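You operate a simulated robot arm through the tools that you are given. There is no shell and no other tool.

You are at the controls of a simulated two-armed robot. One attempt, no reset.

Task
Mix 2 shots of orange and one of purple into the can under the spouts, then stir it even.
Fine: drip nothing; use a stick and stand it back in its pot; shut the valve, leave the tray out.

The check looks at the end state, three seconds after you hand in, the way a careful person would. Anything else that was tipped, shoved, dropped, spilled or broken makes it a failure.

Robot
Two 6-joint arms with two-finger parallel grippers on one trunk that stands fixed in place. Base frame: the origin is at the foot of the trunk, x ahead of it, y to its left, z up; the work surface is at about z = 850. Lengths are in mm, angles in rad, forces in N, time in s.
The left shoulder is at [280, 185, 1180], the right one opposite. With the tool pointing down near the work surface each hand reaches from about 520 to 920 mm from the base axis, measured 20 degrees to its own side. Payload 1.57 kg a hand.
The tool frame of a hand sits at the grasp point between the pads (the TCP): z along the fingers, y along the line on which they close. The tips reach 30 mm beyond it. Largest opening 80 mm; finger width 17, thickness 12; the body of the gripper, 40 by 82 mm, starts 80 mm behind the TCP.
Orientation is that of the tool frame in the base frame, as a unit quaternion [w, x, y, z]. With the fingers straight down and closing along the base's y, the tool's x points along the base's -x, its y along +y and its z along -z.

Tools
- The arms move only by the tool move_arm. It takes "left_moves", "right_moves" or both (then of equal length, played together; a hand with none holds still); each is a list of rows, each a list of 2 entries, a list of its own where there are three numbers: the shift along the tool's x, y, z in units of 150 mm (1.0 is 150 mm), then the turn, a rotation vector about the tool's x, y, z in units of 60 degrees (1.0 is 60 degrees). In form: [[[tx, ty, tz], [ax, ay, az]], ...]. A call has 1 to 20 rows; each row is the pose to reach, as a shift and turn from the pose commanded when the call began, along the tool's axes at that moment. "left_jaw" and "right_jaw" are, for a hand that has rows, the opening, from 0 (shut) to 1 (fully open), set as the call begins (left out, the last holds). A call with a number of a shift or a turn outside -1 to 1 is refused whole. Rows are played at 5 a second. More than 50 mm and 0.15 rad between two rows, or a gripper value outside its range, and nothing of the call is played. Where a pose cannot be reached the arm comes as near as it can. A force on the tool above 40 N (or 10 N above the force at the start of the call, whichever is more), or a blocked arm, ends the call early, and 0.2 s more pass. Each finger travels about 153 mm/s and halts on what it meets, pressing with about 24 N; the grip force reading is that of the motor and also rises with nothing between the fingers. The clock runs only during rows and for 0.2 s after the last one: add rows that repeat a pose to give the fingers time. It gives the time, the measured TCP pose, the force on the tool (base axes), the opening and the grip force at its end, in the units of the frame above (readings bear some noise), with the torque about the TCP (base axes, N m) and any sound that the robot's microphone picked up.
- Cameras (640 x 400 px; columns grow to the right, rows downward): "scene" is now at [238.1, -2.1, 1622]; the picture's right is [-0.03, -1.00, 0.00], its down [-0.73, 0.02, -0.68] and it looks along [0.68, -0.02, -0.73] (base axes); focal length 270 px, centre (320, 200). "left" rides on the left gripper at [72, 7, -122] in its tool frame; the picture's right is [-0.09, 1.00, 0.00], its down [-0.84, -0.08, -0.54] and it looks along [-0.54, -0.05, 0.84] (tool axes); focal length 238 px, centre (320, 200). "right" rides on the right gripper at [72, -7, -122] in its tool frame; the picture's right is [0.09, 1.00, 0.00], its down [-0.84, 0.08, -0.54] and it looks along [-0.54, 0.05, 0.84] (tool axes); focal length 238 px, centre (320, 200). There is no depth. A picture from a camera that has moved, and an enlarged one, comes with that camera's place and axes in the base frame and with its lens.
- grab_frame(camera): a new picture of that camera. The clock stands still meanwhile.
- move_column(by): slides the trunk up (or, below 0, down) by that many mm; the arms and the scene camera ride with it, the base frame stays. It gives what a move gives, with no picture.
- pan_tilt(pan, tilt): turns the head with the scene camera to pan (to the left, within 1.501 rad either way) and tilt (down, from -0.506 to 1.204), counted from straight ahead of the robot. It gives what a move gives.
- inspect(camera, box): a new picture of the part [left, top, right, bottom] of that camera's present view, enlarged. The clock stands still meanwhile.
- hand_in(): hands the job in; it is judged then, once.

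Nothing tells you positions but the pictures and the camera data. Unless the task says otherwise, let go and move clear before handing in.

The tools are called after "Emit:" by a JSON object that holds its "fn" and its "kwargs". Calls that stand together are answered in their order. move_arm: Moves the arms, as the interface text tells. Its arguments: {"type":"object","properties":{"left_moves":{"type":"array"},"left_jaw":{"type":"number"},"right_moves":{"type":"array"},"right_jaw":{"type":"number"}},"required":[]} The other tools are called the same way: move_column (by) slides the trunk up or down; pan_tilt (pan, tilt) turns the head that bears the scene camera; grab_frame (camera) takes a picture; inspect (camera, box) takes an enlarged picture of a part of a camera's view; hand_in () hands the job in.

At the start:

```text
time: 0.0
left_ee_pos: [545.6, 270.2, 1361.7]
left_tool_rot: [0.0, -0.001, 1.0, 0.001]
left_force: [-0.5, -0.2, -0.3]
left_torque: [-0.02, 0.0, -0.04]
left_finger_gap: 80.1
left_gripper_force: 0.1
right_ee_pos: [548.7, -227.7, 1293.9]
right_tool_rot: [0.0, 0.0, 1.0, 0.0]
right_force: [-0.1, 0.4, 0.1]
right_torque: [0.0, 0.01, 0.0]
right_finger_gap: 80.0
right_gripper_force: 0.1
trunk travel left (down, up): [-875.0, 115.0]
head pan, tilt: [-0.031, 0.819]
```

scene: 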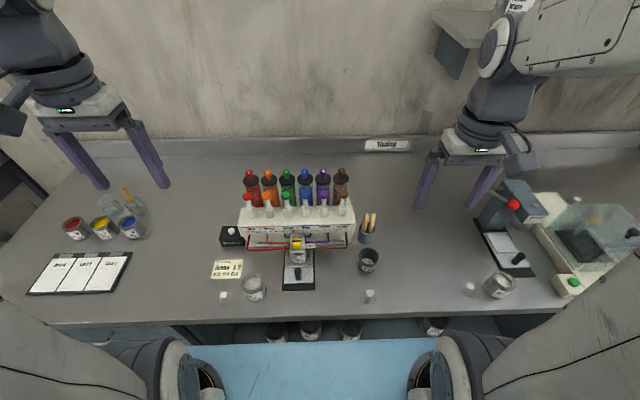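
right: 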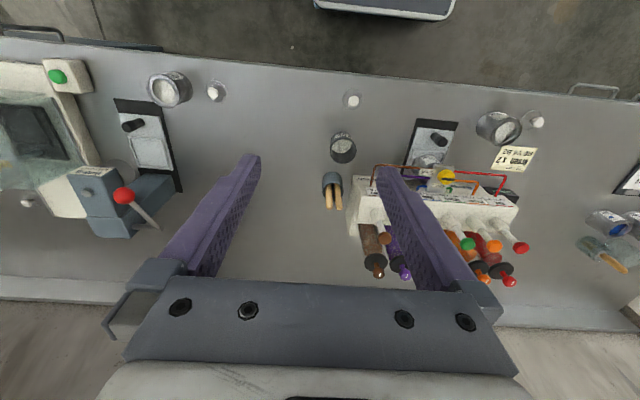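
left: 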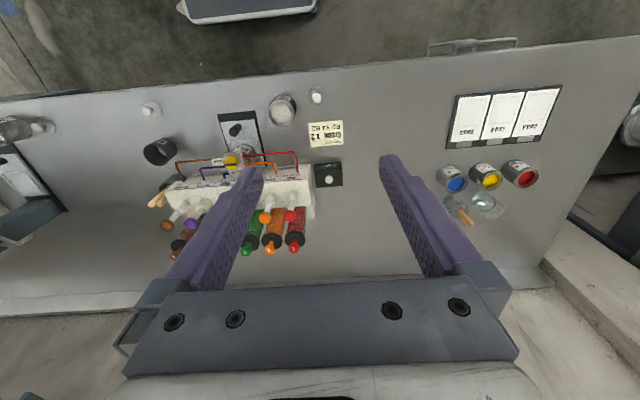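

The bench holds a dispenser with six coloured bottles and plungers, with several cans, sticks and a press around it. I'll enlarge the key parts before moving anything.

Emit:
{"fn": "inspect", "kwargs": {"camera": "scene", "box": [210, 155, 400, 305]}}

Emit:
{"fn": "inspect", "kwargs": {"camera": "scene", "box": [240, 220, 320, 300]}}

Emit:
{"fn": "inspect", "kwargs": {"camera": "scene", "box": [440, 170, 640, 310]}}

Emit:
{"fn": "inspect", "kwargs": {"camera": "left", "box": [120, 70, 360, 260]}}

Emit:
{"fn": "inspect", "kwargs": {"camera": "right", "box": [300, 80, 560, 290]}}

```text
2.67 times, centred on (305, 230) of scene
camera zoom: at [238.1, -2.1, 1622.0], right [-0.03, -1.0, 0.0], down [-0.73, 0.02, -0.68], along [0.68, -0.02, -0.73], focal length 721 px, centre (360, 120)
```

zoom: 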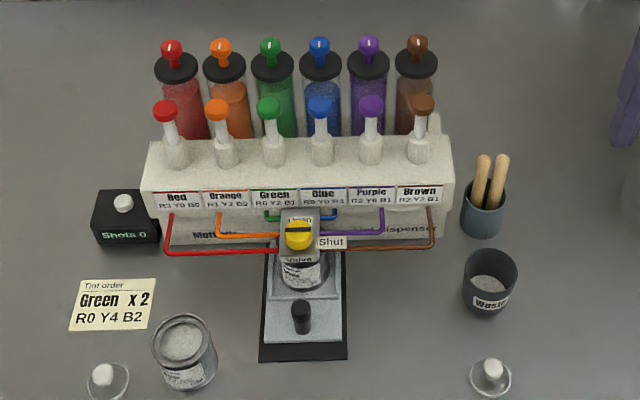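

```text
5.00 times, centred on (280, 260) of scene
camera zoom: at [238.1, -2.1, 1622.0], right [-0.03, -1.0, 0.0], down [-0.73, 0.02, -0.68], along [0.68, -0.02, -0.73], focal length 1352 px, centre (520, -100)
```

zoom: 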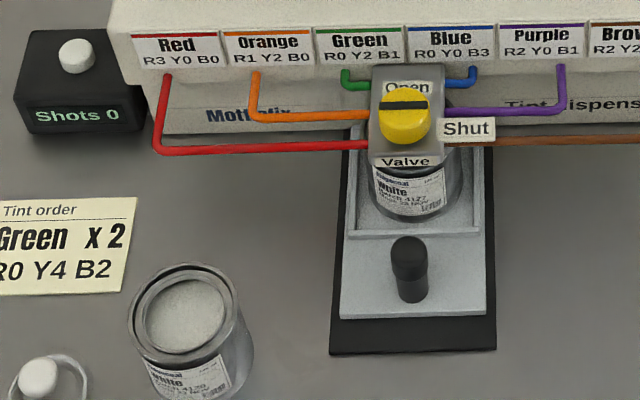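

```text
2.86 times, centred on (540, 240) of scene
camera zoom: at [238.1, -2.1, 1622.0], right [-0.03, -1.0, 0.0], down [-0.73, 0.02, -0.68], along [0.68, -0.02, -0.73], focal length 772 px, centre (-309, 86)
```

zoom: 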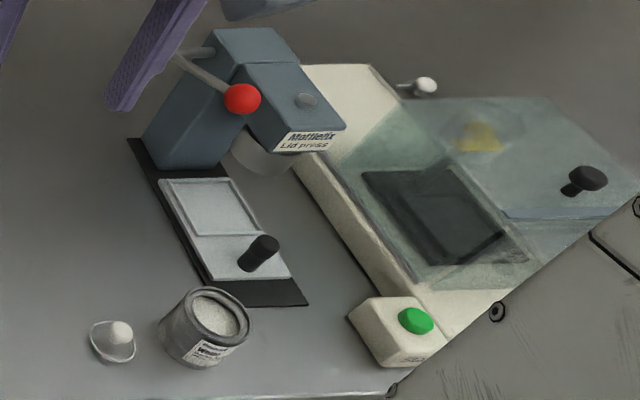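

```text
2.11 times, centred on (240, 165) of left
camera zoom: at [474.4, 277.6, 1482.0], right [0.09, 1.0, 0.0], down [0.84, -0.08, 0.54], along [0.54, -0.05, -0.84], focal length 502 px, centre (488, 274)
```

zoom: 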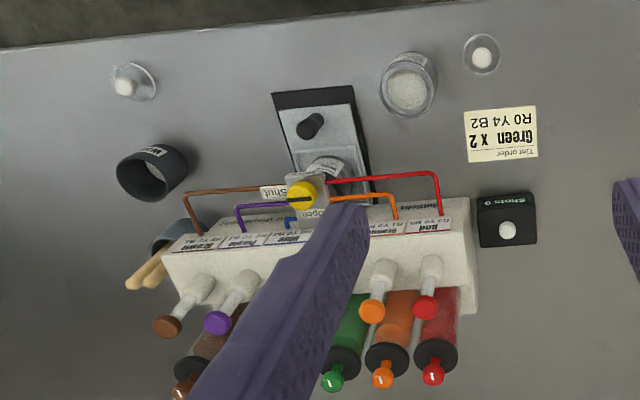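

```text
1.90 times, centred on (430, 185) of right
camera zoom: at [477.7, -235.7, 1416.1], right [-0.09, 1.0, 0.0], down [0.84, 0.08, 0.54], along [0.54, 0.05, -0.84], focal length 454 px, centre (110, 229)
```

zoom: 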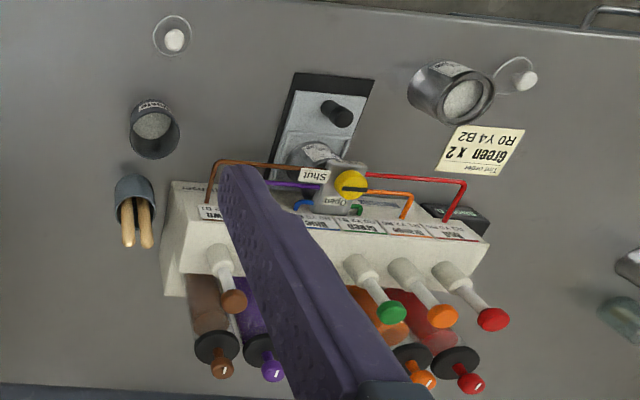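

The dispenser has six push plungers, a shared valve (knob at about [681, 50, 970]) and a tray with the can on it. I'll zoom in on the valve, tray, shot counter, pot and waste can.

Emit:
{"fn": "inspect", "kwargs": {"camera": "scene", "box": [280, 230, 320, 255]}}

Emit:
{"fn": "inspect", "kwargs": {"camera": "scene", "box": [276, 250, 326, 295]}}

Emit:
{"fn": "inspect", "kwargs": {"camera": "scene", "box": [345, 205, 395, 240]}}

Emit:
{"fn": "inspect", "kwargs": {"camera": "scene", "box": [345, 240, 395, 275]}}

Emit:
{"fn": "inspect", "kwargs": {"camera": "scene", "box": [212, 222, 262, 257]}}

Emit:
{"fn": "inspect", "kwargs": {"camera": "scene", "box": [340, 275, 400, 315]}}

Emit:
{"fn": "inspect", "kwargs": {"camera": "left", "box": [205, 105, 285, 165]}}

```text
16.00 times, centred on (300, 242) of scene
camera zoom: at [238.1, -2.1, 1622.0], right [-0.03, -1.0, 0.0], down [-0.73, 0.02, -0.68], along [0.68, -0.02, -0.73], focal length 4326 px, centre (640, -480)
```

zoom: 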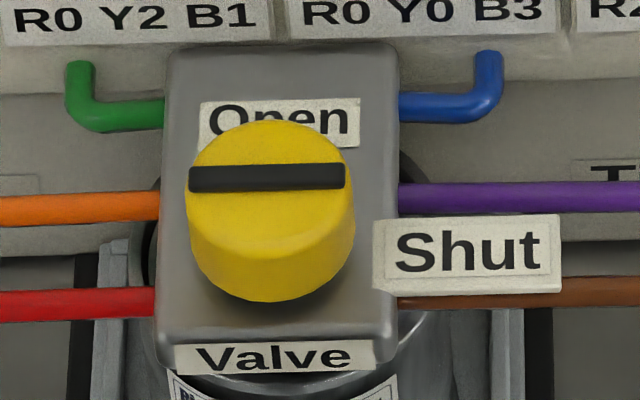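

```text
8.89 times, centred on (301, 272) of scene
camera zoom: at [238.1, -2.1, 1622.0], right [-0.03, -1.0, 0.0], down [-0.73, 0.02, -0.68], along [0.68, -0.02, -0.73], focal length 2403 px, centre (489, -444)
```

zoom: 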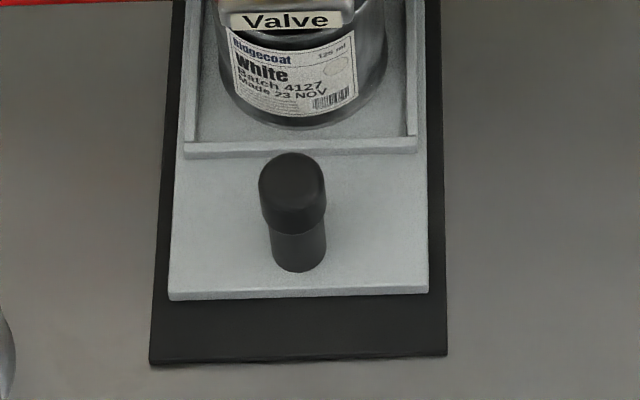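

```text
11.43 times, centred on (370, 222) of scene
camera zoom: at [238.1, -2.1, 1622.0], right [-0.03, -1.0, 0.0], down [-0.73, 0.02, -0.68], along [0.68, -0.02, -0.73], focal length 3090 px, centre (-251, -57)
```

zoom: 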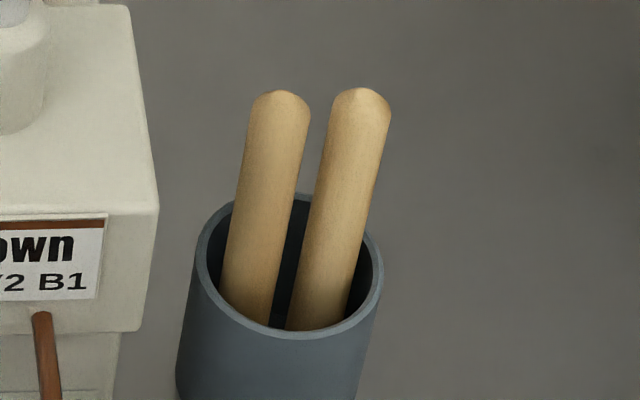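

```text
11.43 times, centred on (370, 258) of scene
camera zoom: at [238.1, -2.1, 1622.0], right [-0.03, -1.0, 0.0], down [-0.73, 0.02, -0.68], along [0.68, -0.02, -0.73], focal length 3090 px, centre (-251, -457)
```

zoom: 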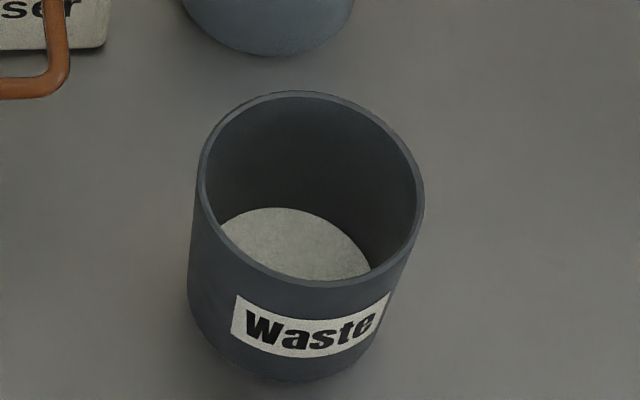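

```text
11.43 times, centred on (237, 240) of scene
camera zoom: at [238.1, -2.1, 1622.0], right [-0.03, -1.0, 0.0], down [-0.73, 0.02, -0.68], along [0.68, -0.02, -0.73], focal length 3090 px, centre (1269, -251)
```

zoom: 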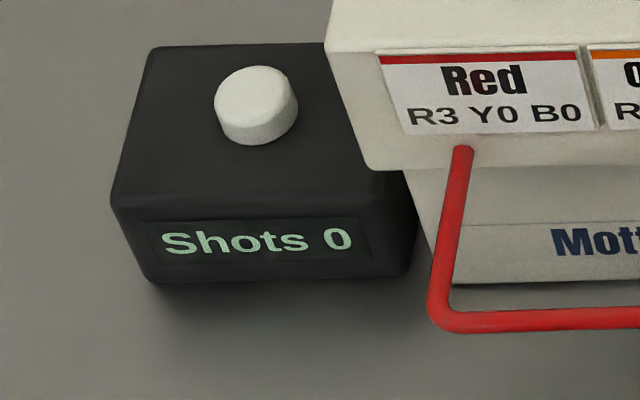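

```text
10.00 times, centred on (370, 295) of scene
camera zoom: at [238.1, -2.1, 1622.0], right [-0.03, -1.0, 0.0], down [-0.73, 0.02, -0.68], along [0.68, -0.02, -0.73], focal length 2704 px, centre (-180, -750)
```

zoom: 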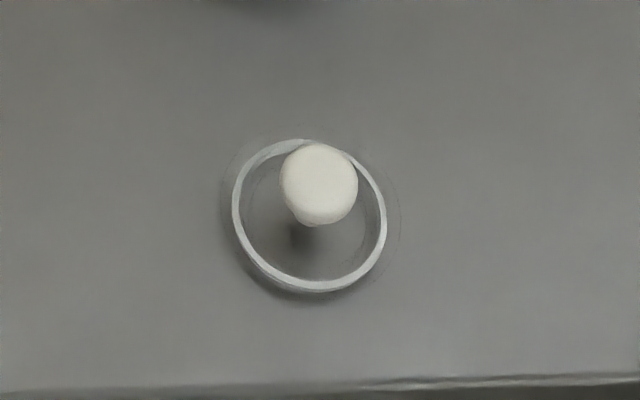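

```text
6.67 times, centred on (245, 135) of left
camera zoom: at [474.4, 277.6, 1482.0], right [0.09, 1.0, 0.0], down [0.84, -0.08, 0.54], along [0.54, -0.05, -0.84], focal length 1589 px, centre (820, 633)
```

zoom: 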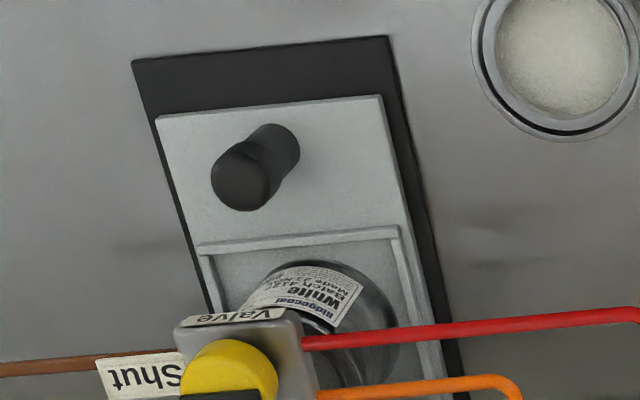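

I take the valve knob to be near [682, 50, 970], the orange plunger near [772, 131, 1072] and the purple one near [772, -31, 1073]. I also have the tray handle near [629, 51, 907] and the stick tops near [782, -187, 973] and [781, -165, 973]. Next I'll bring the left hand closer for a second view of the valve.

Emit:
{"fn": "move_arm", "kwargs": {"left_moves": [[[-0.107, -0.06, 0.163], [0, 0, 0]], [[-0.214, -0.12, 0.326], [0, 0, 0]], [[-0.32, -0.18, 0.489], [0, 0, 0]], [[-0.43, -0.24, 0.652], [0, 0, 0]], [[-0.536, -0.3, 0.815], [0, 0, 0]], [[-0.643, -0.36, 0.978], [0, 0, 0]]]}}

Emit:
{"fn": "grab_frame", "kwargs": {"camera": "left"}}

```text
time: 1.4
left_ee_pos: [643.3, 216.4, 1212.1]
left_tool_rot: [-0.001, 0.001, 1.0, 0.0]
left_force: [0.2, -0.3, -0.2]
left_torque: [0.03, -0.01, 0.01]
left_finger_gap: 80.1
left_gripper_force: 0.1
right_ee_pos: [548.9, -228.4, 1293.0]
right_tool_rot: [0.0, 0.0, 1.0, -0.001]
right_force: [0.0, 0.4, -0.7]
right_torque: [-0.01, 0.02, -0.01]
right_finger_gap: 79.9
right_gripper_force: 0.2
trunk travel left (down, up): [-875.0, 115.0]
head pan, tilt: [-0.031, 0.819]
```

```text
taken
camera left: at [571.5, 223.3, 1333.3], right [0.09, 1.0, 0.0], down [0.84, -0.08, 0.54], along [0.54, -0.05, -0.84], focal length 238 px, centre (320, 200)
```

left: 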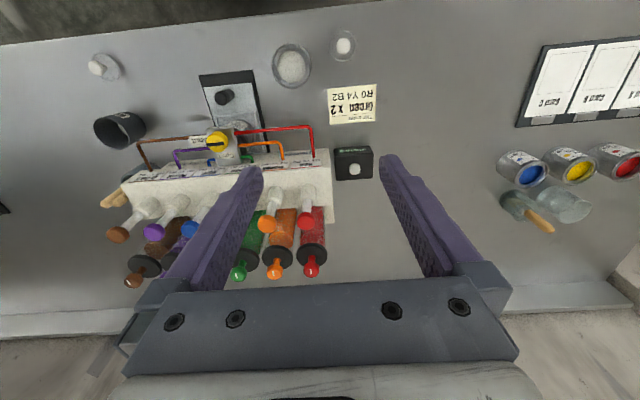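

The left hand moved cleanly to the new spot. Now I'll roll it 60° so its camera sees the valve and spouts from the side.

Emit:
{"fn": "move_arm", "kwargs": {"left_moves": [[[0, -0.01, 0.11], [0.125, 0, 0]], [[0, -0.02, 0.22], [0.25, 0, 0]], [[0, -0.03, 0.33], [0.375, 0, 0]], [[0, -0.04, 0.44], [0.5, 0, 0]], [[0, -0.05, 0.55], [0.625, 0, 0]], [[0, -0.05, 0.66], [0.75, 0, 0]], [[0, -0.06, 0.77], [0.875, 0, 0]], [[0, -0.07, 0.88], [1.0, 0, 0]]]}}

Emit:
{"fn": "grab_frame", "kwargs": {"camera": "left"}}

Emit:
{"fn": "grab_frame", "kwargs": {"camera": "scene"}}

```text
time: 3.2
left_ee_pos: [642.6, 204.9, 1082.3]
left_tool_rot: [0.0, 0.0, 0.866, -0.501]
left_force: [-0.1, 0.3, 0.3]
left_torque: [0.02, 0.02, -0.03]
left_finger_gap: 80.0
left_gripper_force: 0.0
right_ee_pos: [549.1, -227.6, 1295.2]
right_tool_rot: [0.0, 0.0, 1.0, 0.0]
right_force: [-0.3, 0.0, -1.3]
right_torque: [0.01, 0.02, -0.03]
right_finger_gap: 79.8
right_gripper_force: 0.0
trunk travel left (down, up): [-875.0, 115.0]
head pan, tilt: [-0.031, 0.819]
```

```text
taken
camera left: at [571.0, 314.8, 1135.7], right [0.09, 0.5, -0.86], down [0.84, 0.43, 0.34], along [0.54, -0.75, -0.37], focal length 238 px, centre (320, 200)
```

left: 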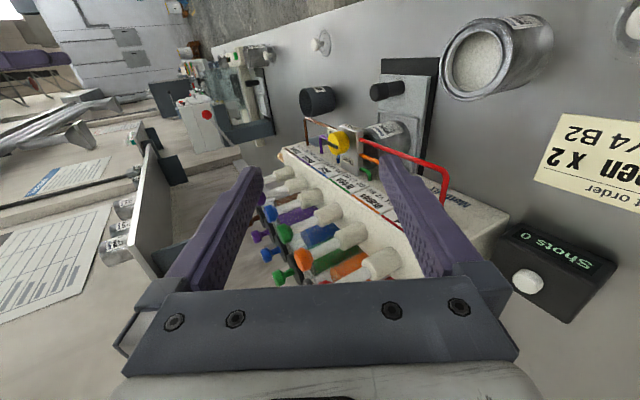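

```text
taken
camera scene: at [238.1, -2.1, 1622.0], right [-0.03, -1.0, 0.0], down [-0.73, 0.02, -0.68], along [0.68, -0.02, -0.73], focal length 270 px, centre (320, 200)
```

scene: 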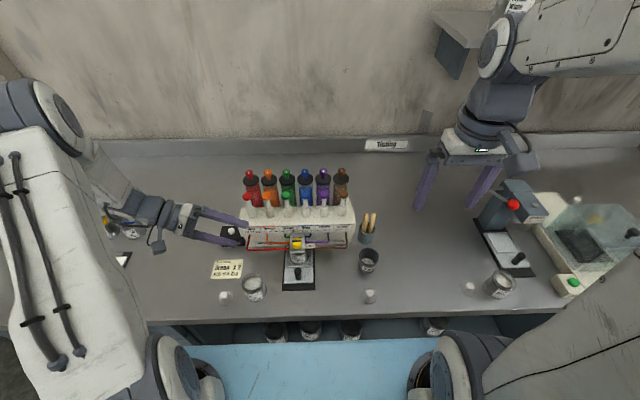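

Emit:
{"fn": "inspect", "kwargs": {"camera": "left", "box": [300, 60, 460, 180]}}

Emit:
{"fn": "inspect", "kwargs": {"camera": "left", "box": [310, 115, 390, 165]}}

Emit:
{"fn": "inspect", "kwargs": {"camera": "left", "box": [240, 150, 420, 290]}}

```text
3.33 times, centred on (380, 120) of left
camera zoom: at [571.0, 314.8, 1135.7], right [0.09, 0.5, -0.86], down [0.84, 0.43, 0.34], along [0.54, -0.75, -0.37], focal length 794 px, centre (120, 467)
```

zoom: 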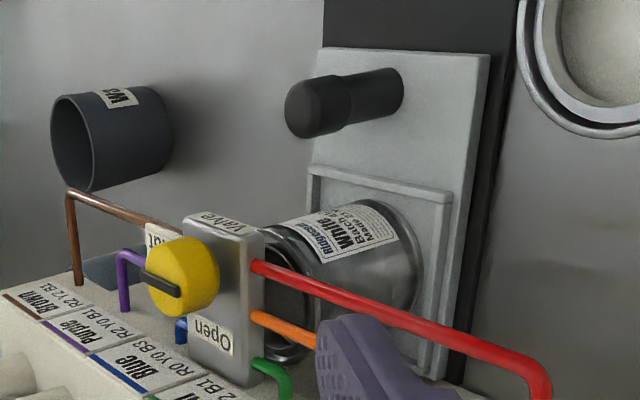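

```text
8.00 times, centred on (350, 140) of left
camera zoom: at [571.0, 314.8, 1135.7], right [0.09, 0.5, -0.86], down [0.84, 0.43, 0.34], along [0.54, -0.75, -0.37], focal length 1907 px, centre (80, 680)
```

zoom: 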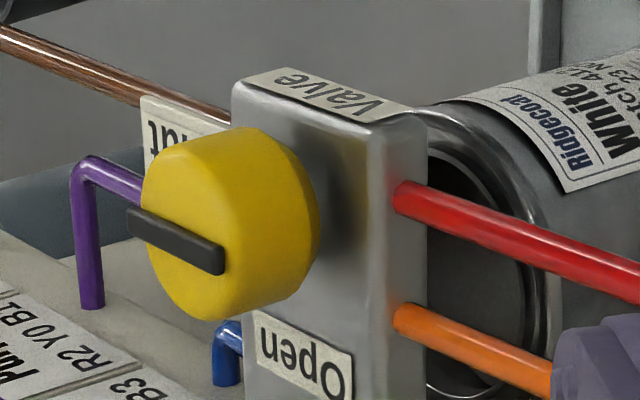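

```text
2.86 times, centred on (330, 220) of left
camera zoom: at [571.0, 314.8, 1135.7], right [0.09, 0.5, -0.86], down [0.84, 0.43, 0.34], along [0.54, -0.75, -0.37], focal length 681 px, centre (291, 143)
```

zoom: 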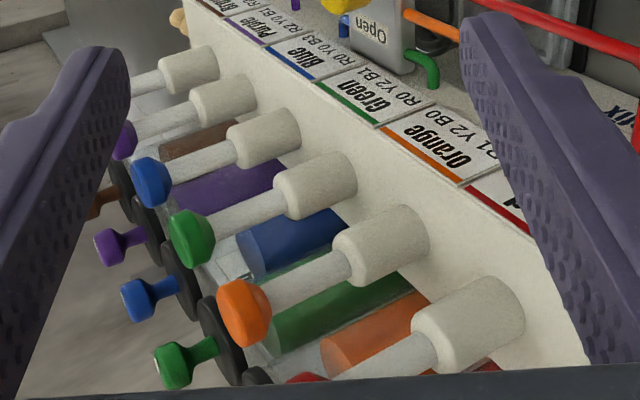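

The valve knob stands upright on a block whose top is at z≈952. The knob spans about z 955–975 and is centred near [684, 51], with the "Shut" tag lying flat beside it. I'll bring the left hand upright over the knob to check the alignment.

Emit:
{"fn": "move_arm", "kwargs": {"left_moves": [[[-0.035, -0.048, 0.12], [-0.125, 0, 0]], [[-0.069, -0.096, 0.24], [-0.25, 0, 0]], [[-0.104, -0.144, 0.36], [-0.375, 0, 0]], [[-0.138, -0.192, 0.48], [-0.5, 0, 0]], [[-0.173, -0.24, 0.6], [-0.625, 0, 0]], [[-0.207, -0.288, 0.72], [-0.75, 0, 0]], [[-0.242, -0.336, 0.84], [-0.875, 0, 0]], [[-0.276, -0.384, 0.963], [-1.0, 0, 0]], [[-0.276, -0.384, 0.963], [-1.0, 0, 0]]]}}

Emit:
{"fn": "grab_frame", "kwargs": {"camera": "left"}}

Emit:
{"fn": "grab_frame", "kwargs": {"camera": "scene"}}

```text
time: 5.2
left_ee_pos: [684.2, 52.3, 1060.8]
left_tool_rot: [0.0, 0.0, 1.0, 0.002]
left_force: [0.4, -0.4, -0.6]
left_torque: [0.0, 0.01, 0.0]
left_finger_gap: 80.2
left_gripper_force: 0.0
right_ee_pos: [550.2, -229.2, 1293.8]
right_tool_rot: [-0.001, 0.0, 1.0, 0.0]
right_force: [-0.1, -0.9, 0.1]
right_torque: [-0.02, 0.0, 0.01]
right_finger_gap: 79.9
right_gripper_force: 0.0
trunk travel left (down, up): [-875.0, 115.0]
head pan, tilt: [-0.031, 0.819]
```

```text
taken
camera left: at [613.3, 58.8, 1181.1], right [0.09, 1.0, 0.0], down [0.84, -0.08, 0.54], along [0.54, -0.05, -0.84], focal length 238 px, centre (320, 200)
```

left: 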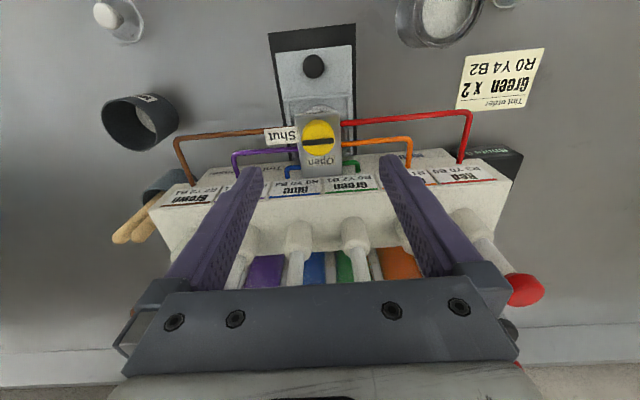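

```text
taken
camera scene: at [238.1, -2.5, 1622.0], right [-0.03, -1.0, 0.0], down [-0.73, 0.02, -0.68], along [0.68, -0.02, -0.73], focal length 270 px, centre (320, 200)
```

scene: 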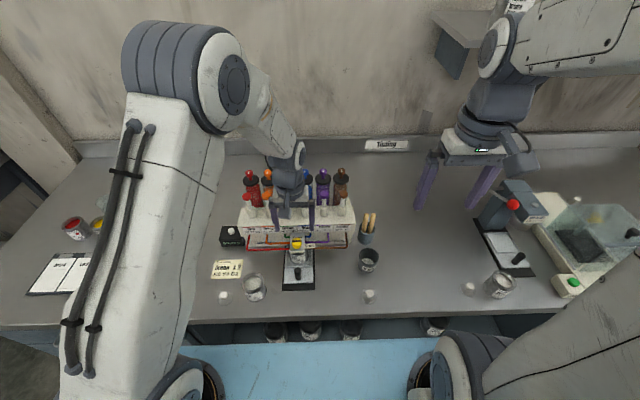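

Emit:
{"fn": "inspect", "kwargs": {"camera": "left", "box": [260, 90, 380, 180]}}

Emit:
{"fn": "inspect", "kwargs": {"camera": "scene", "box": [270, 190, 330, 260]}}

```text
4.44 times, centred on (320, 135) of left
camera zoom: at [613.3, 58.8, 1181.1], right [0.09, 1.0, 0.0], down [0.84, -0.08, 0.54], along [0.54, -0.05, -0.84], focal length 1059 px, centre (320, 489)
```

zoom: 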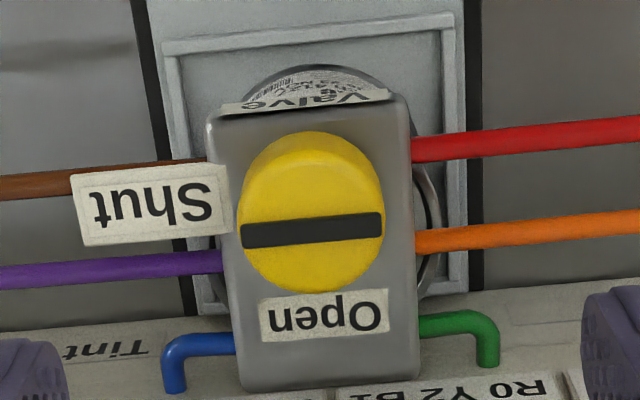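

```text
5.71 times, centred on (300, 225) of scene
camera zoom: at [238.1, -2.5, 1622.0], right [-0.03, -1.0, 0.0], down [-0.73, 0.02, -0.68], along [0.68, -0.02, -0.73], focal length 1545 px, centre (434, 57)
```

zoom: 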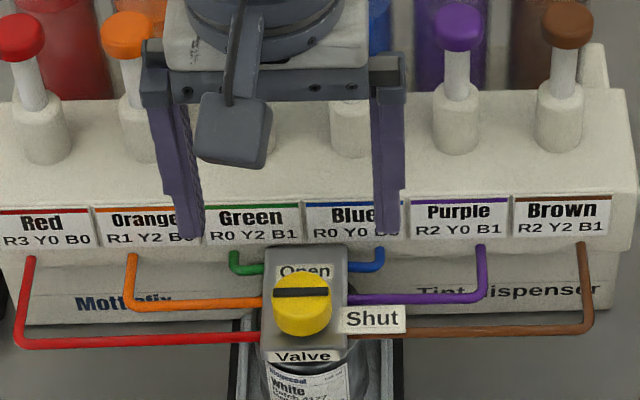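

The knob centre agrees with [684, 51] in every view, and the gripper is right over it. I'll narrow the jaws and come down around the knob with the tips at about z 959.

Emit:
{"fn": "move_arm", "kwargs": {"left_moves": [[[0, 0, 0.1], [0, 0, 0]], [[0, 0, 0.2], [0, 0, 0]], [[0, 0, 0.3], [0, 0, 0]], [[0, 0, 0.38], [0, 0, 0]], [[0, 0, 0.44], [0, 0, 0]], [[0, 0, 0.475], [0, 0, 0]], [[0, 0, 0.475], [0, 0, 0]]], "left_jaw": 0.6}}

Emit:
{"fn": "inspect", "kwargs": {"camera": "left", "box": [200, 60, 440, 210]}}

Emit:
{"fn": "inspect", "kwargs": {"camera": "scene", "box": [270, 210, 330, 260]}}

```text
time: 6.8
left_ee_pos: [683.3, 51.5, 988.4]
left_tool_rot: [-0.001, 0.0, 1.0, 0.0]
left_force: [0.0, 1.0, -0.3]
left_torque: [0.0, -0.01, -0.01]
left_finger_gap: 47.9
left_gripper_force: 0.1
right_ee_pos: [549.7, -228.7, 1293.0]
right_tool_rot: [0.0, 0.0, 1.0, 0.0]
right_force: [0.2, -0.7, 0.2]
right_torque: [0.03, -0.01, 0.01]
right_finger_gap: 79.8
right_gripper_force: 0.1
trunk travel left (down, up): [-875.0, 115.0]
head pan, tilt: [-0.031, 0.819]
```

```text
2.67 times, centred on (320, 135) of left
camera zoom: at [611.9, 58.9, 1109.9], right [0.09, 1.0, 0.0], down [0.84, -0.08, 0.54], along [0.54, -0.05, -0.84], focal length 636 px, centre (320, 373)
```

zoom: 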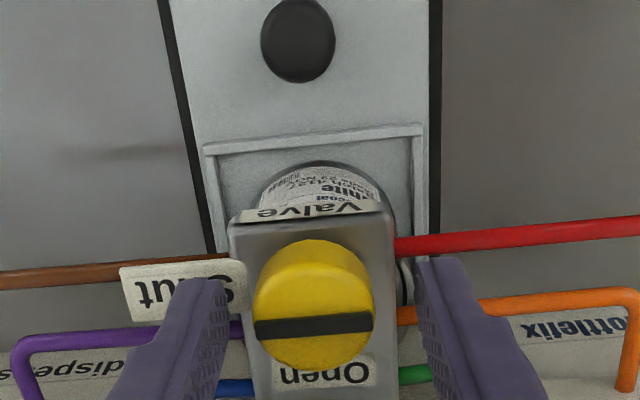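

```text
8.00 times, centred on (300, 235) of scene
camera zoom: at [238.1, -2.2, 1622.0], right [-0.03, -1.0, 0.0], down [-0.73, 0.02, -0.68], along [0.68, -0.02, -0.73], focal length 2163 px, centre (480, -80)
```

zoom: 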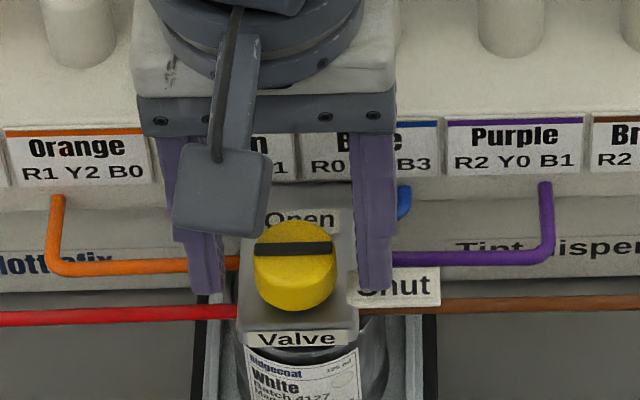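

The fingers straddle the knob, which sits about 1.5–2 mm further towards -y than the gripper centre. I'll shift that much and then close on it.

Emit:
{"fn": "move_arm", "kwargs": {"left_moves": [[[0, -0.011, 0], [0, 0, 0]], [[0, -0.011, 0], [0, 0, 0]]]}}

Emit:
{"fn": "move_arm", "kwargs": {"left_moves": [[[0, 0, 0], [0, 0, 0]], [[0, 0, 0], [0, 0, 0]], [[0, 0, 0], [0, 0, 0]]], "left_jaw": 0.3}}

Emit:
{"fn": "inspect", "kwargs": {"camera": "left", "box": [200, 60, 440, 210]}}

```text
time: 7.4
left_ee_pos: [683.1, 49.1, 988.9]
left_tool_rot: [0.0, 0.001, 1.0, 0.0]
left_force: [-0.4, 0.0, 0.9]
left_torque: [0.0, -0.02, 0.02]
left_finger_gap: 48.2
left_gripper_force: 0.1
right_ee_pos: [550.0, -228.3, 1294.5]
right_tool_rot: [0.0, 0.0, 1.0, 0.0]
right_force: [-0.1, -0.3, -0.4]
right_torque: [0.03, 0.0, 0.01]
right_finger_gap: 80.0
right_gripper_force: 0.1
trunk travel left (down, up): [-875.0, 115.0]
head pan, tilt: [-0.031, 0.819]
```

```text
time: 8.2
left_ee_pos: [683.8, 50.8, 990.5]
left_tool_rot: [0.0, -0.001, 1.0, 0.0]
left_force: [0.4, -0.1, 0.1]
left_torque: [-0.34, 0.05, 0.0]
left_finger_gap: 29.8
left_gripper_force: 39.1
right_ee_pos: [549.3, -229.6, 1294.2]
right_tool_rot: [0.0, 0.0, 1.0, 0.0]
right_force: [0.0, -0.4, -0.2]
right_torque: [0.03, -0.01, 0.0]
right_finger_gap: 80.0
right_gripper_force: 0.0
trunk travel left (down, up): [-875.0, 115.0]
head pan, tilt: [-0.031, 0.819]
```

```text
2.67 times, centred on (320, 135) of left
camera zoom: at [611.9, 57.5, 1109.9], right [0.09, 1.0, 0.0], down [0.84, -0.08, 0.54], along [0.54, -0.05, -0.84], focal length 636 px, centre (320, 373)
```

zoom: 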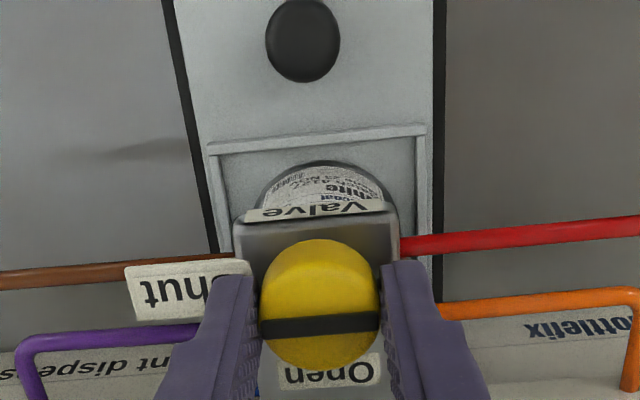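

The fingers grip the knob at a 29.8 mm gap with no side force. The next move turns it counter-clockwise seen from above, from "Shut" towards "Open".

Emit:
{"fn": "move_arm", "kwargs": {"left_moves": [[[0, 0, 0], [0, 0, -0.1]], [[0, 0, 0], [0, 0, -0.2]], [[0, 0, 0], [0, 0, -0.3]], [[0, 0, 0], [0, 0, -0.4]], [[0, 0, 0], [0, 0, -0.5]], [[0, 0, 0], [0, 0, -0.6]], [[0, 0, 0], [0, 0, -0.7]], [[0, 0, 0], [0, 0, -0.75]]]}}

Emit:
{"fn": "inspect", "kwargs": {"camera": "scene", "box": [270, 210, 330, 260]}}

```text
time: 10.0
left_ee_pos: [684.8, 50.0, 989.3]
left_tool_rot: [-0.002, -0.384, 0.923, 0.001]
left_force: [-9.3, 2.7, 8.8]
left_torque: [-0.09, -0.1, 0.01]
left_finger_gap: 29.5
left_gripper_force: 39.2
right_ee_pos: [548.7, -227.8, 1294.5]
right_tool_rot: [0.0, 0.0, 1.0, 0.0]
right_force: [-0.3, -0.8, -0.8]
right_torque: [-0.02, 0.01, 0.0]
right_finger_gap: 80.1
right_gripper_force: 0.1
trunk travel left (down, up): [-875.0, 115.0]
head pan, tilt: [-0.031, 0.819]
```

```text
8.00 times, centred on (300, 235) of scene
camera zoom: at [237.2, -2.0, 1622.2], right [-0.03, -1.0, 0.0], down [-0.73, 0.02, -0.68], along [0.68, -0.02, -0.73], focal length 2163 px, centre (480, -80)
```

zoom: 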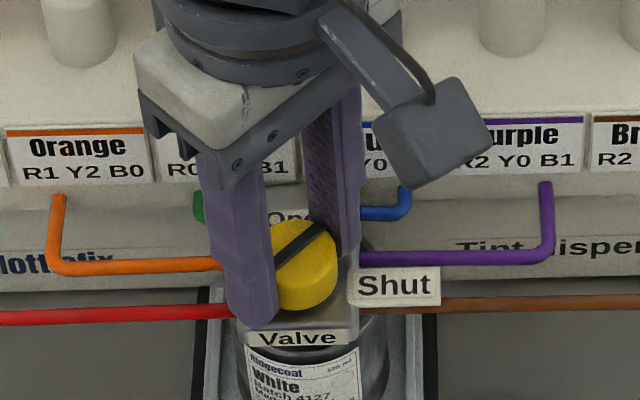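

The knob is turning with the gripper and sits at about 45°, with a mild side load. I'll continue to the full 90°, easing 1 mm in -x.

Emit:
{"fn": "move_arm", "kwargs": {"left_moves": [[[0.004, 0.004, 0], [0, 0, -0.1]], [[0.005, 0.005, 0], [0, 0, -0.2]], [[0.005, 0.005, 0], [0, 0, -0.3]], [[0.005, 0.005, 0], [0, 0, -0.4]], [[0.005, 0.005, 0], [0, 0, -0.5]], [[0.005, 0.005, 0], [0, 0, -0.6]], [[0.005, 0.005, 0], [0, 0, -0.7]], [[0.005, 0.005, 0], [0, 0, -0.75]], [[0.005, 0.005, 0], [0, 0, -0.75]]]}}

Emit:
{"fn": "inspect", "kwargs": {"camera": "scene", "box": [270, 210, 330, 260]}}

Emit:
{"fn": "grab_frame", "kwargs": {"camera": "left"}}

```text
time: 12.0
left_ee_pos: [682.7, 51.4, 989.5]
left_tool_rot: [0.0, 0.708, -0.706, 0.001]
left_force: [2.4, 7.6, 13.2]
left_torque: [0.21, 0.26, 0.0]
left_finger_gap: 29.7
left_gripper_force: 39.4
right_ee_pos: [549.0, -228.7, 1295.2]
right_tool_rot: [0.0, 0.0, 1.0, 0.0]
right_force: [0.4, -0.2, 0.4]
right_torque: [0.01, 0.0, 0.01]
right_finger_gap: 80.0
right_gripper_force: 0.1
trunk travel left (down, up): [-875.0, 115.0]
head pan, tilt: [-0.031, 0.819]
```

```text
8.00 times, centred on (300, 235) of scene
camera zoom: at [237.7, -1.6, 1622.1], right [-0.03, -1.0, 0.0], down [-0.73, 0.02, -0.68], along [0.68, -0.02, -0.73], focal length 2163 px, centre (480, -80)
```

zoom: 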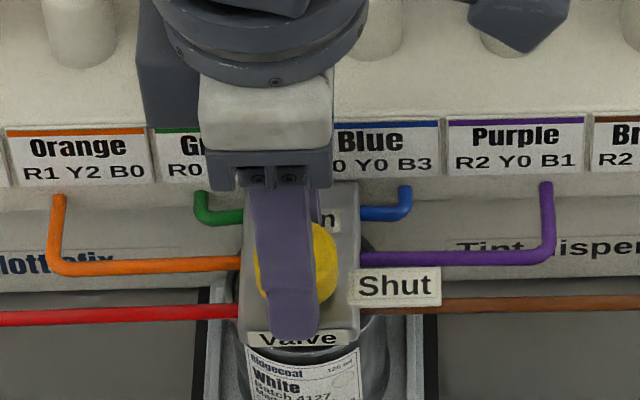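

```text
taken
camera left: at [676.6, -20.6, 1109.8], right [-1.0, 0.09, 0.0], down [0.08, 0.84, 0.54], along [0.05, 0.54, -0.84], focal length 238 px, centre (320, 200)
```

left: 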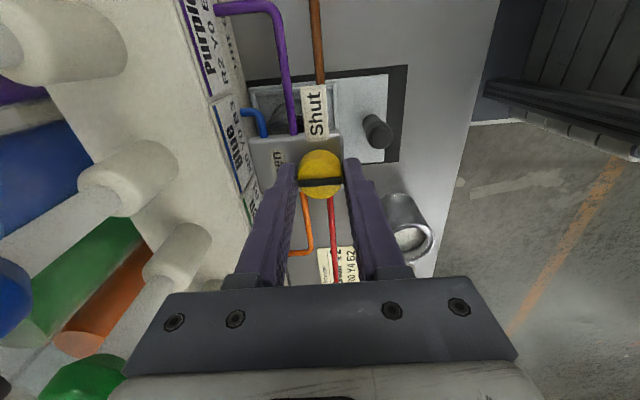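

The bar now lines up with the fingers along x, pointing at "Open". I'll release, lift straight up and confirm.

Emit:
{"fn": "move_arm", "kwargs": {"left_moves": [[[0, 0, 0], [0, 0, 0]], [[0, 0, 0], [0, 0, 0]]], "left_jaw": 0.6}}

Emit:
{"fn": "move_arm", "kwargs": {"left_moves": [[[0, 0, -0.1], [0, 0, 0]], [[0, 0, -0.25], [0, 0, 0]], [[0, 0, -0.45], [0, 0, 0]], [[0, 0, -0.7], [0, 0, 0]], [[0, 0, -1.0], [0, 0, 0]], [[0, 0, -1.0], [0, 0, 0]]]}}

Emit:
{"fn": "inspect", "kwargs": {"camera": "scene", "box": [270, 210, 330, 260]}}

Emit:
{"fn": "grab_frame", "kwargs": {"camera": "left"}}

Emit:
{"fn": "grab_frame", "kwargs": {"camera": "scene"}}

```text
time: 12.6
left_ee_pos: [682.8, 49.9, 987.9]
left_tool_rot: [0.0, -0.707, 0.708, 0.0]
left_force: [0.6, -0.8, 0.0]
left_torque: [-0.03, -0.05, -0.01]
left_finger_gap: 48.1
left_gripper_force: 0.1
right_ee_pos: [549.7, -229.1, 1294.2]
right_tool_rot: [0.0, 0.0, 1.0, -0.001]
right_force: [0.2, -0.6, 0.6]
right_torque: [-0.02, -0.01, 0.0]
right_finger_gap: 80.1
right_gripper_force: 0.1
trunk travel left (down, up): [-875.0, 115.0]
head pan, tilt: [-0.031, 0.819]
```

```text
time: 14.0
left_ee_pos: [683.8, 52.2, 1138.5]
left_tool_rot: [0.0, -0.707, 0.707, 0.0]
left_force: [0.1, -0.3, 1.1]
left_torque: [0.01, 0.0, 0.01]
left_finger_gap: 48.2
left_gripper_force: 0.0
right_ee_pos: [549.8, -228.3, 1294.0]
right_tool_rot: [0.0, 0.0, 1.0, 0.0]
right_force: [0.8, 0.0, 0.4]
right_torque: [-0.01, -0.03, 0.0]
right_finger_gap: 80.0
right_gripper_force: 0.2
trunk travel left (down, up): [-875.0, 115.0]
head pan, tilt: [-0.031, 0.819]
```

```text
8.00 times, centred on (300, 235) of scene
camera zoom: at [237.8, -2.0, 1622.1], right [-0.03, -1.0, 0.0], down [-0.73, 0.02, -0.68], along [0.68, -0.02, -0.73], focal length 2163 px, centre (480, -80)
```

zoom: 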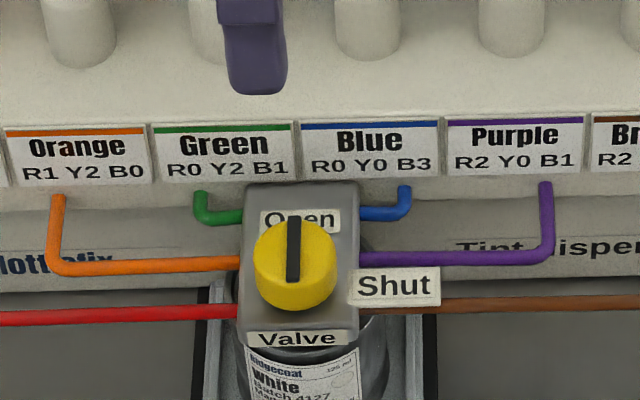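

```text
taken
camera left: at [677.9, -19.7, 1259.0], right [-1.0, 0.09, 0.0], down [0.08, 0.84, 0.54], along [0.05, 0.54, -0.84], focal length 238 px, centre (320, 200)
```

left: 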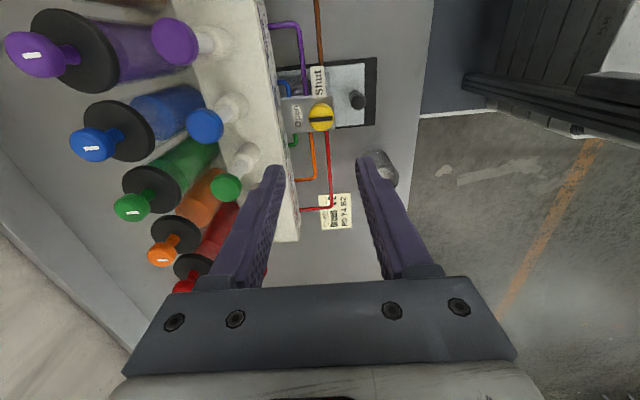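

```text
taken
camera scene: at [237.8, -2.0, 1622.1], right [-0.03, -1.0, 0.0], down [-0.73, 0.02, -0.68], along [0.68, -0.02, -0.73], focal length 270 px, centre (320, 200)
```

scene: 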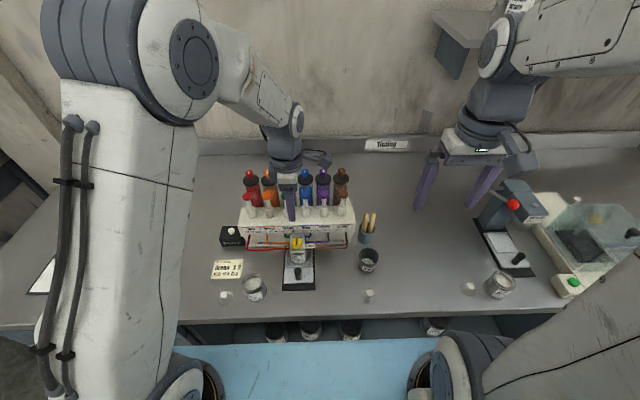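

The valve now points at Open. Next I'll close the left jaws and hover over the orange plunger at about [772, 131, 1073].

Emit:
{"fn": "move_arm", "kwargs": {"left_moves": [[[-0.13, -0.14, 0], [0, 0, 0]], [[-0.27, -0.29, 0], [0, 0, 0]], [[-0.41, -0.44, 0.02], [0, 0, 0]], [[-0.54, -0.593, 0.04], [0, 0, 0]], [[-0.54, -0.593, 0.06], [0, 0, 0]], [[-0.54, -0.593, 0.06], [0, 0, 0]]], "left_jaw": 0}}

Emit:
{"fn": "grab_frame", "kwargs": {"camera": "left"}}

Emit:
{"fn": "inspect", "kwargs": {"camera": "scene", "box": [230, 160, 330, 240]}}

```text
time: 15.4
left_ee_pos: [773.2, 132.1, 1129.7]
left_tool_rot: [0.001, 0.707, -0.707, -0.001]
left_force: [-0.1, -0.9, 0.5]
left_torque: [-0.01, 0.01, -0.02]
left_finger_gap: 0.0
left_gripper_force: 21.5
right_ee_pos: [548.9, -227.9, 1294.1]
right_tool_rot: [-0.001, 0.0, 1.0, 0.001]
right_force: [-0.2, 0.4, -0.2]
right_torque: [0.01, -0.03, -0.01]
right_finger_gap: 80.1
right_gripper_force: 0.1
trunk travel left (down, up): [-875.0, 115.0]
head pan, tilt: [-0.031, 0.819]
```

```text
taken
camera left: at [765.9, 60.8, 1250.9], right [-1.0, 0.09, 0.0], down [0.08, 0.84, 0.54], along [0.05, 0.54, -0.84], focal length 238 px, centre (320, 200)
```

left: 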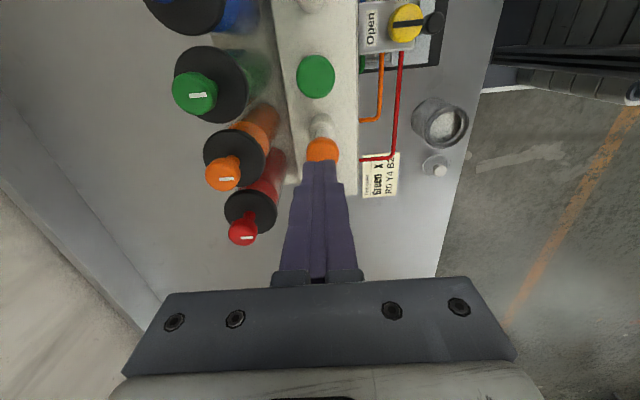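

```text
5.00 times, centred on (280, 200) of scene
camera zoom: at [238.0, -2.1, 1622.0], right [-0.03, -1.0, 0.0], down [-0.73, 0.02, -0.68], along [0.68, -0.02, -0.73], focal length 1352 px, centre (520, 200)
```

zoom: 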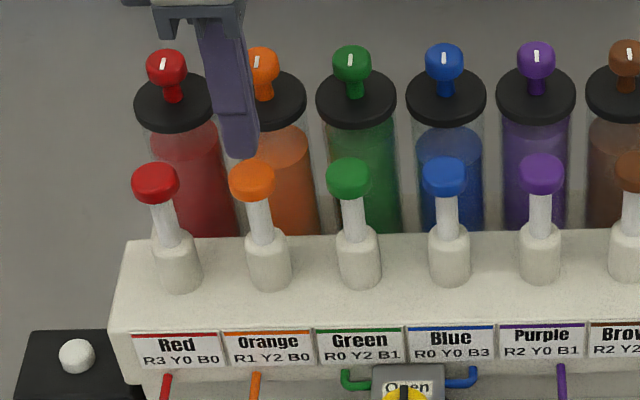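

The closed tips are about 25 mm above the orange plunger and about 1.5 mm too far to +y. I'll correct that and press down in small steps until it bottoms out.

Emit:
{"fn": "move_arm", "kwargs": {"left_moves": [[[0.007, 0.005, 0.05], [0, 0, 0]], [[0.01, 0.005, 0.1], [0, 0, 0]], [[0.01, 0.005, 0.14], [0, 0, 0]], [[0.01, 0.005, 0.17], [0, 0, 0]], [[0.01, 0.005, 0.2], [0, 0, 0]], [[0.01, 0.005, 0.23], [0, 0, 0]], [[0.01, 0.005, 0.26], [0, 0, 0]]]}}

Emit:
{"fn": "inspect", "kwargs": {"camera": "scene", "box": [210, 160, 330, 260]}}

```text
time: 17.0
left_ee_pos: [771.5, 128.8, 1092.2]
left_tool_rot: [0.0, -0.707, 0.707, -0.001]
left_force: [0.1, 0.2, 8.2]
left_torque: [0.0, -0.05, -0.02]
left_finger_gap: 0.2
left_gripper_force: 21.0
right_ee_pos: [549.0, -229.4, 1293.8]
right_tool_rot: [0.001, 0.001, 1.0, -0.001]
right_force: [-0.7, 0.7, -0.4]
right_torque: [-0.02, 0.01, 0.0]
right_finger_gap: 80.0
right_gripper_force: 0.0
trunk travel left (down, up): [-875.0, 115.0]
head pan, tilt: [-0.031, 0.819]
```

```text
4.00 times, centred on (270, 210) of scene
camera zoom: at [237.7, -2.2, 1622.2], right [-0.03, -1.0, 0.0], down [-0.73, 0.02, -0.68], along [0.68, -0.02, -0.73], focal length 1081 px, centre (520, 160)
```

zoom: 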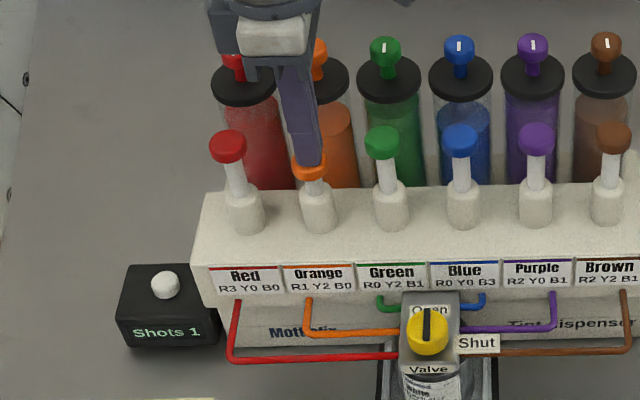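

The counter already reads "Shots 1" with the plunger partly down. I'll push on gently to the end of the stroke so the shot is complete, then look again.

Emit:
{"fn": "move_arm", "kwargs": {"left_moves": [[[0, 0, 0.02], [0, 0, 0]], [[0, 0, 0.04], [0, 0, 0]], [[0, 0, 0.06], [0, 0, 0]]]}}

Emit:
{"fn": "inspect", "kwargs": {"camera": "scene", "box": [210, 160, 330, 260]}}

```text
time: 17.7
left_ee_pos: [771.2, 129.1, 1090.7]
left_tool_rot: [-0.004, 0.707, -0.707, 0.003]
left_force: [-10.5, 0.4, 24.4]
left_torque: [0.02, 0.35, 0.03]
left_finger_gap: 0.0
left_gripper_force: 21.4
right_ee_pos: [548.8, -229.1, 1294.2]
right_tool_rot: [0.002, 0.0, 1.0, 0.0]
right_force: [-0.4, 0.1, -0.2]
right_torque: [0.02, -0.03, 0.03]
right_finger_gap: 80.1
right_gripper_force: 0.1
trunk travel left (down, up): [-875.0, 115.0]
head pan, tilt: [-0.031, 0.819]
stopped in row 3 (left hand): the force on the tool passed its limit at 44 N (the readings are from after the stop); the commanded pose is now the measured one
```

```text
4.00 times, centred on (270, 210) of scene
camera zoom: at [236.1, -2.2, 1622.4], right [-0.03, -1.0, 0.0], down [-0.73, 0.02, -0.68], along [0.68, -0.02, -0.73], focal length 1081 px, centre (520, 160)
```

zoom: 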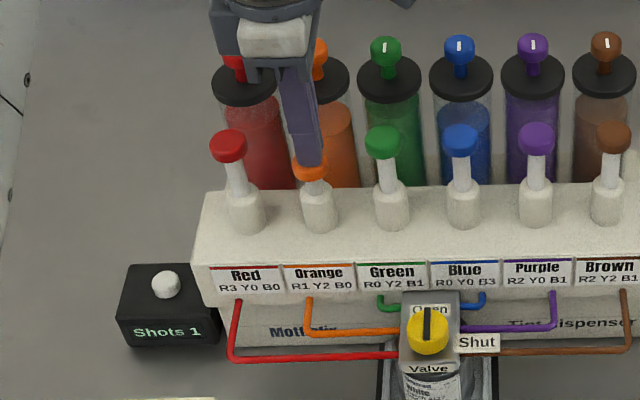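

The plunger is at its stop and the counter reads 1. I'll lift clear, let the plunger return, and look at the can and spout.

Emit:
{"fn": "move_arm", "kwargs": {"left_moves": [[[0, 0, -0.04], [0, 0, 0]], [[0, 0, -0.08], [0, 0, 0]], [[0, 0, -0.14], [0, 0, 0]], [[0, 0, -0.2], [0, 0, 0]], [[0, 0, -0.2], [0, 0, 0]], [[0, 0, -0.2], [0, 0, 0]], [[0, 0, -0.2], [0, 0, 0]]]}}

Emit:
{"fn": "inspect", "kwargs": {"camera": "scene", "box": [210, 160, 330, 260]}}

Emit:
{"fn": "inspect", "kwargs": {"camera": "scene", "box": [275, 230, 325, 275]}}

```text
time: 19.3
left_ee_pos: [772.6, 129.8, 1117.4]
left_tool_rot: [0.003, -0.707, 0.707, -0.002]
left_force: [-1.1, -1.0, -0.2]
left_torque: [0.0, 0.0, 0.06]
left_finger_gap: 0.0
left_gripper_force: 21.0
right_ee_pos: [549.0, -228.6, 1294.3]
right_tool_rot: [0.0, 0.001, 1.0, -0.001]
right_force: [0.6, -0.6, 0.5]
right_torque: [0.01, -0.01, -0.05]
right_finger_gap: 80.3
right_gripper_force: 0.1
trunk travel left (down, up): [-875.0, 115.0]
head pan, tilt: [-0.031, 0.819]
```

```text
4.00 times, centred on (270, 210) of scene
camera zoom: at [238.1, -2.0, 1622.0], right [-0.03, -1.0, 0.0], down [-0.73, 0.02, -0.68], along [0.68, -0.02, -0.73], focal length 1081 px, centre (520, 160)
```

zoom: 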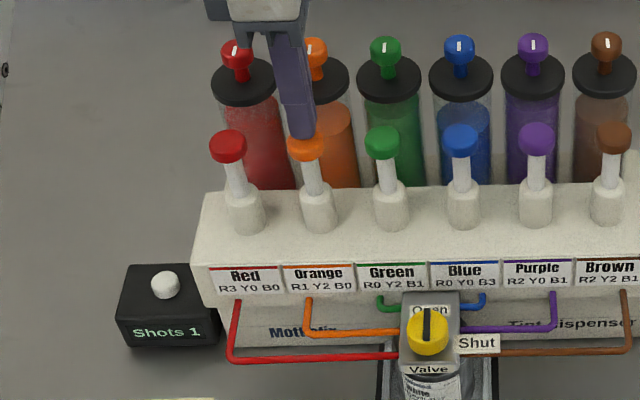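

```text
8.89 times, centred on (300, 252) of scene
camera zoom: at [238.1, -2.0, 1622.0], right [-0.03, -1.0, 0.0], down [-0.73, 0.02, -0.68], along [0.68, -0.02, -0.73], focal length 2403 px, centre (498, -267)
```

zoom: 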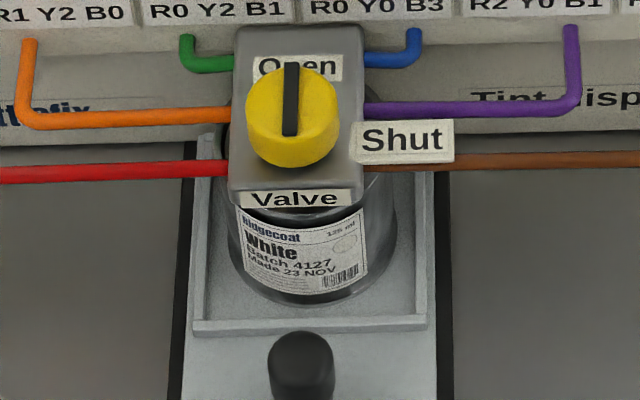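

The plunger is back up and the can looks undisturbed. Now the second orange press.

Emit:
{"fn": "move_arm", "kwargs": {"left_moves": [[[0, 0, 0.04], [0, 0, 0]], [[0, 0, 0.08], [0, 0, 0]], [[0, 0, 0.11], [0, 0, 0]], [[0, 0, 0.14], [0, 0, 0]], [[0, 0, 0.165], [0, 0, 0]], [[0, 0, 0.18], [0, 0, 0]]]}}

Emit:
{"fn": "inspect", "kwargs": {"camera": "scene", "box": [210, 160, 330, 260]}}

```text
time: 20.7
left_ee_pos: [773.2, 129.7, 1091.9]
left_tool_rot: [0.002, -0.707, 0.708, -0.003]
left_force: [-4.3, 1.2, 11.8]
left_torque: [0.03, 0.13, 0.01]
left_finger_gap: 0.0
left_gripper_force: 21.2
right_ee_pos: [548.7, -229.7, 1294.8]
right_tool_rot: [-0.001, 0.0, 1.0, 0.0]
right_force: [1.0, 0.6, 0.1]
right_torque: [0.0, 0.03, 0.01]
right_finger_gap: 80.0
right_gripper_force: 0.1
trunk travel left (down, up): [-875.0, 115.0]
head pan, tilt: [-0.031, 0.819]
```

```text
4.00 times, centred on (270, 210) of scene
camera zoom: at [237.3, -2.1, 1622.3], right [-0.03, -1.0, 0.0], down [-0.73, 0.02, -0.68], along [0.68, -0.02, -0.73], focal length 1081 px, centre (520, 160)
```

zoom: 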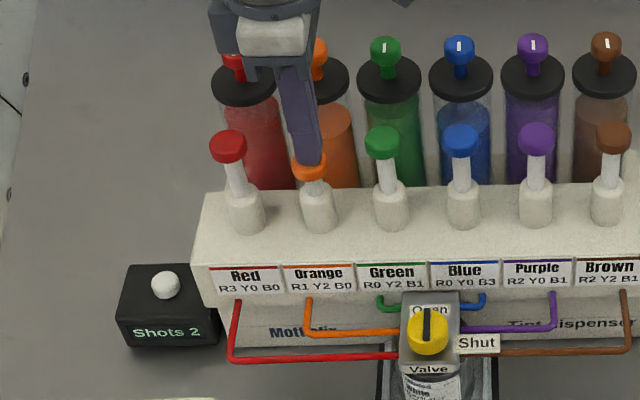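

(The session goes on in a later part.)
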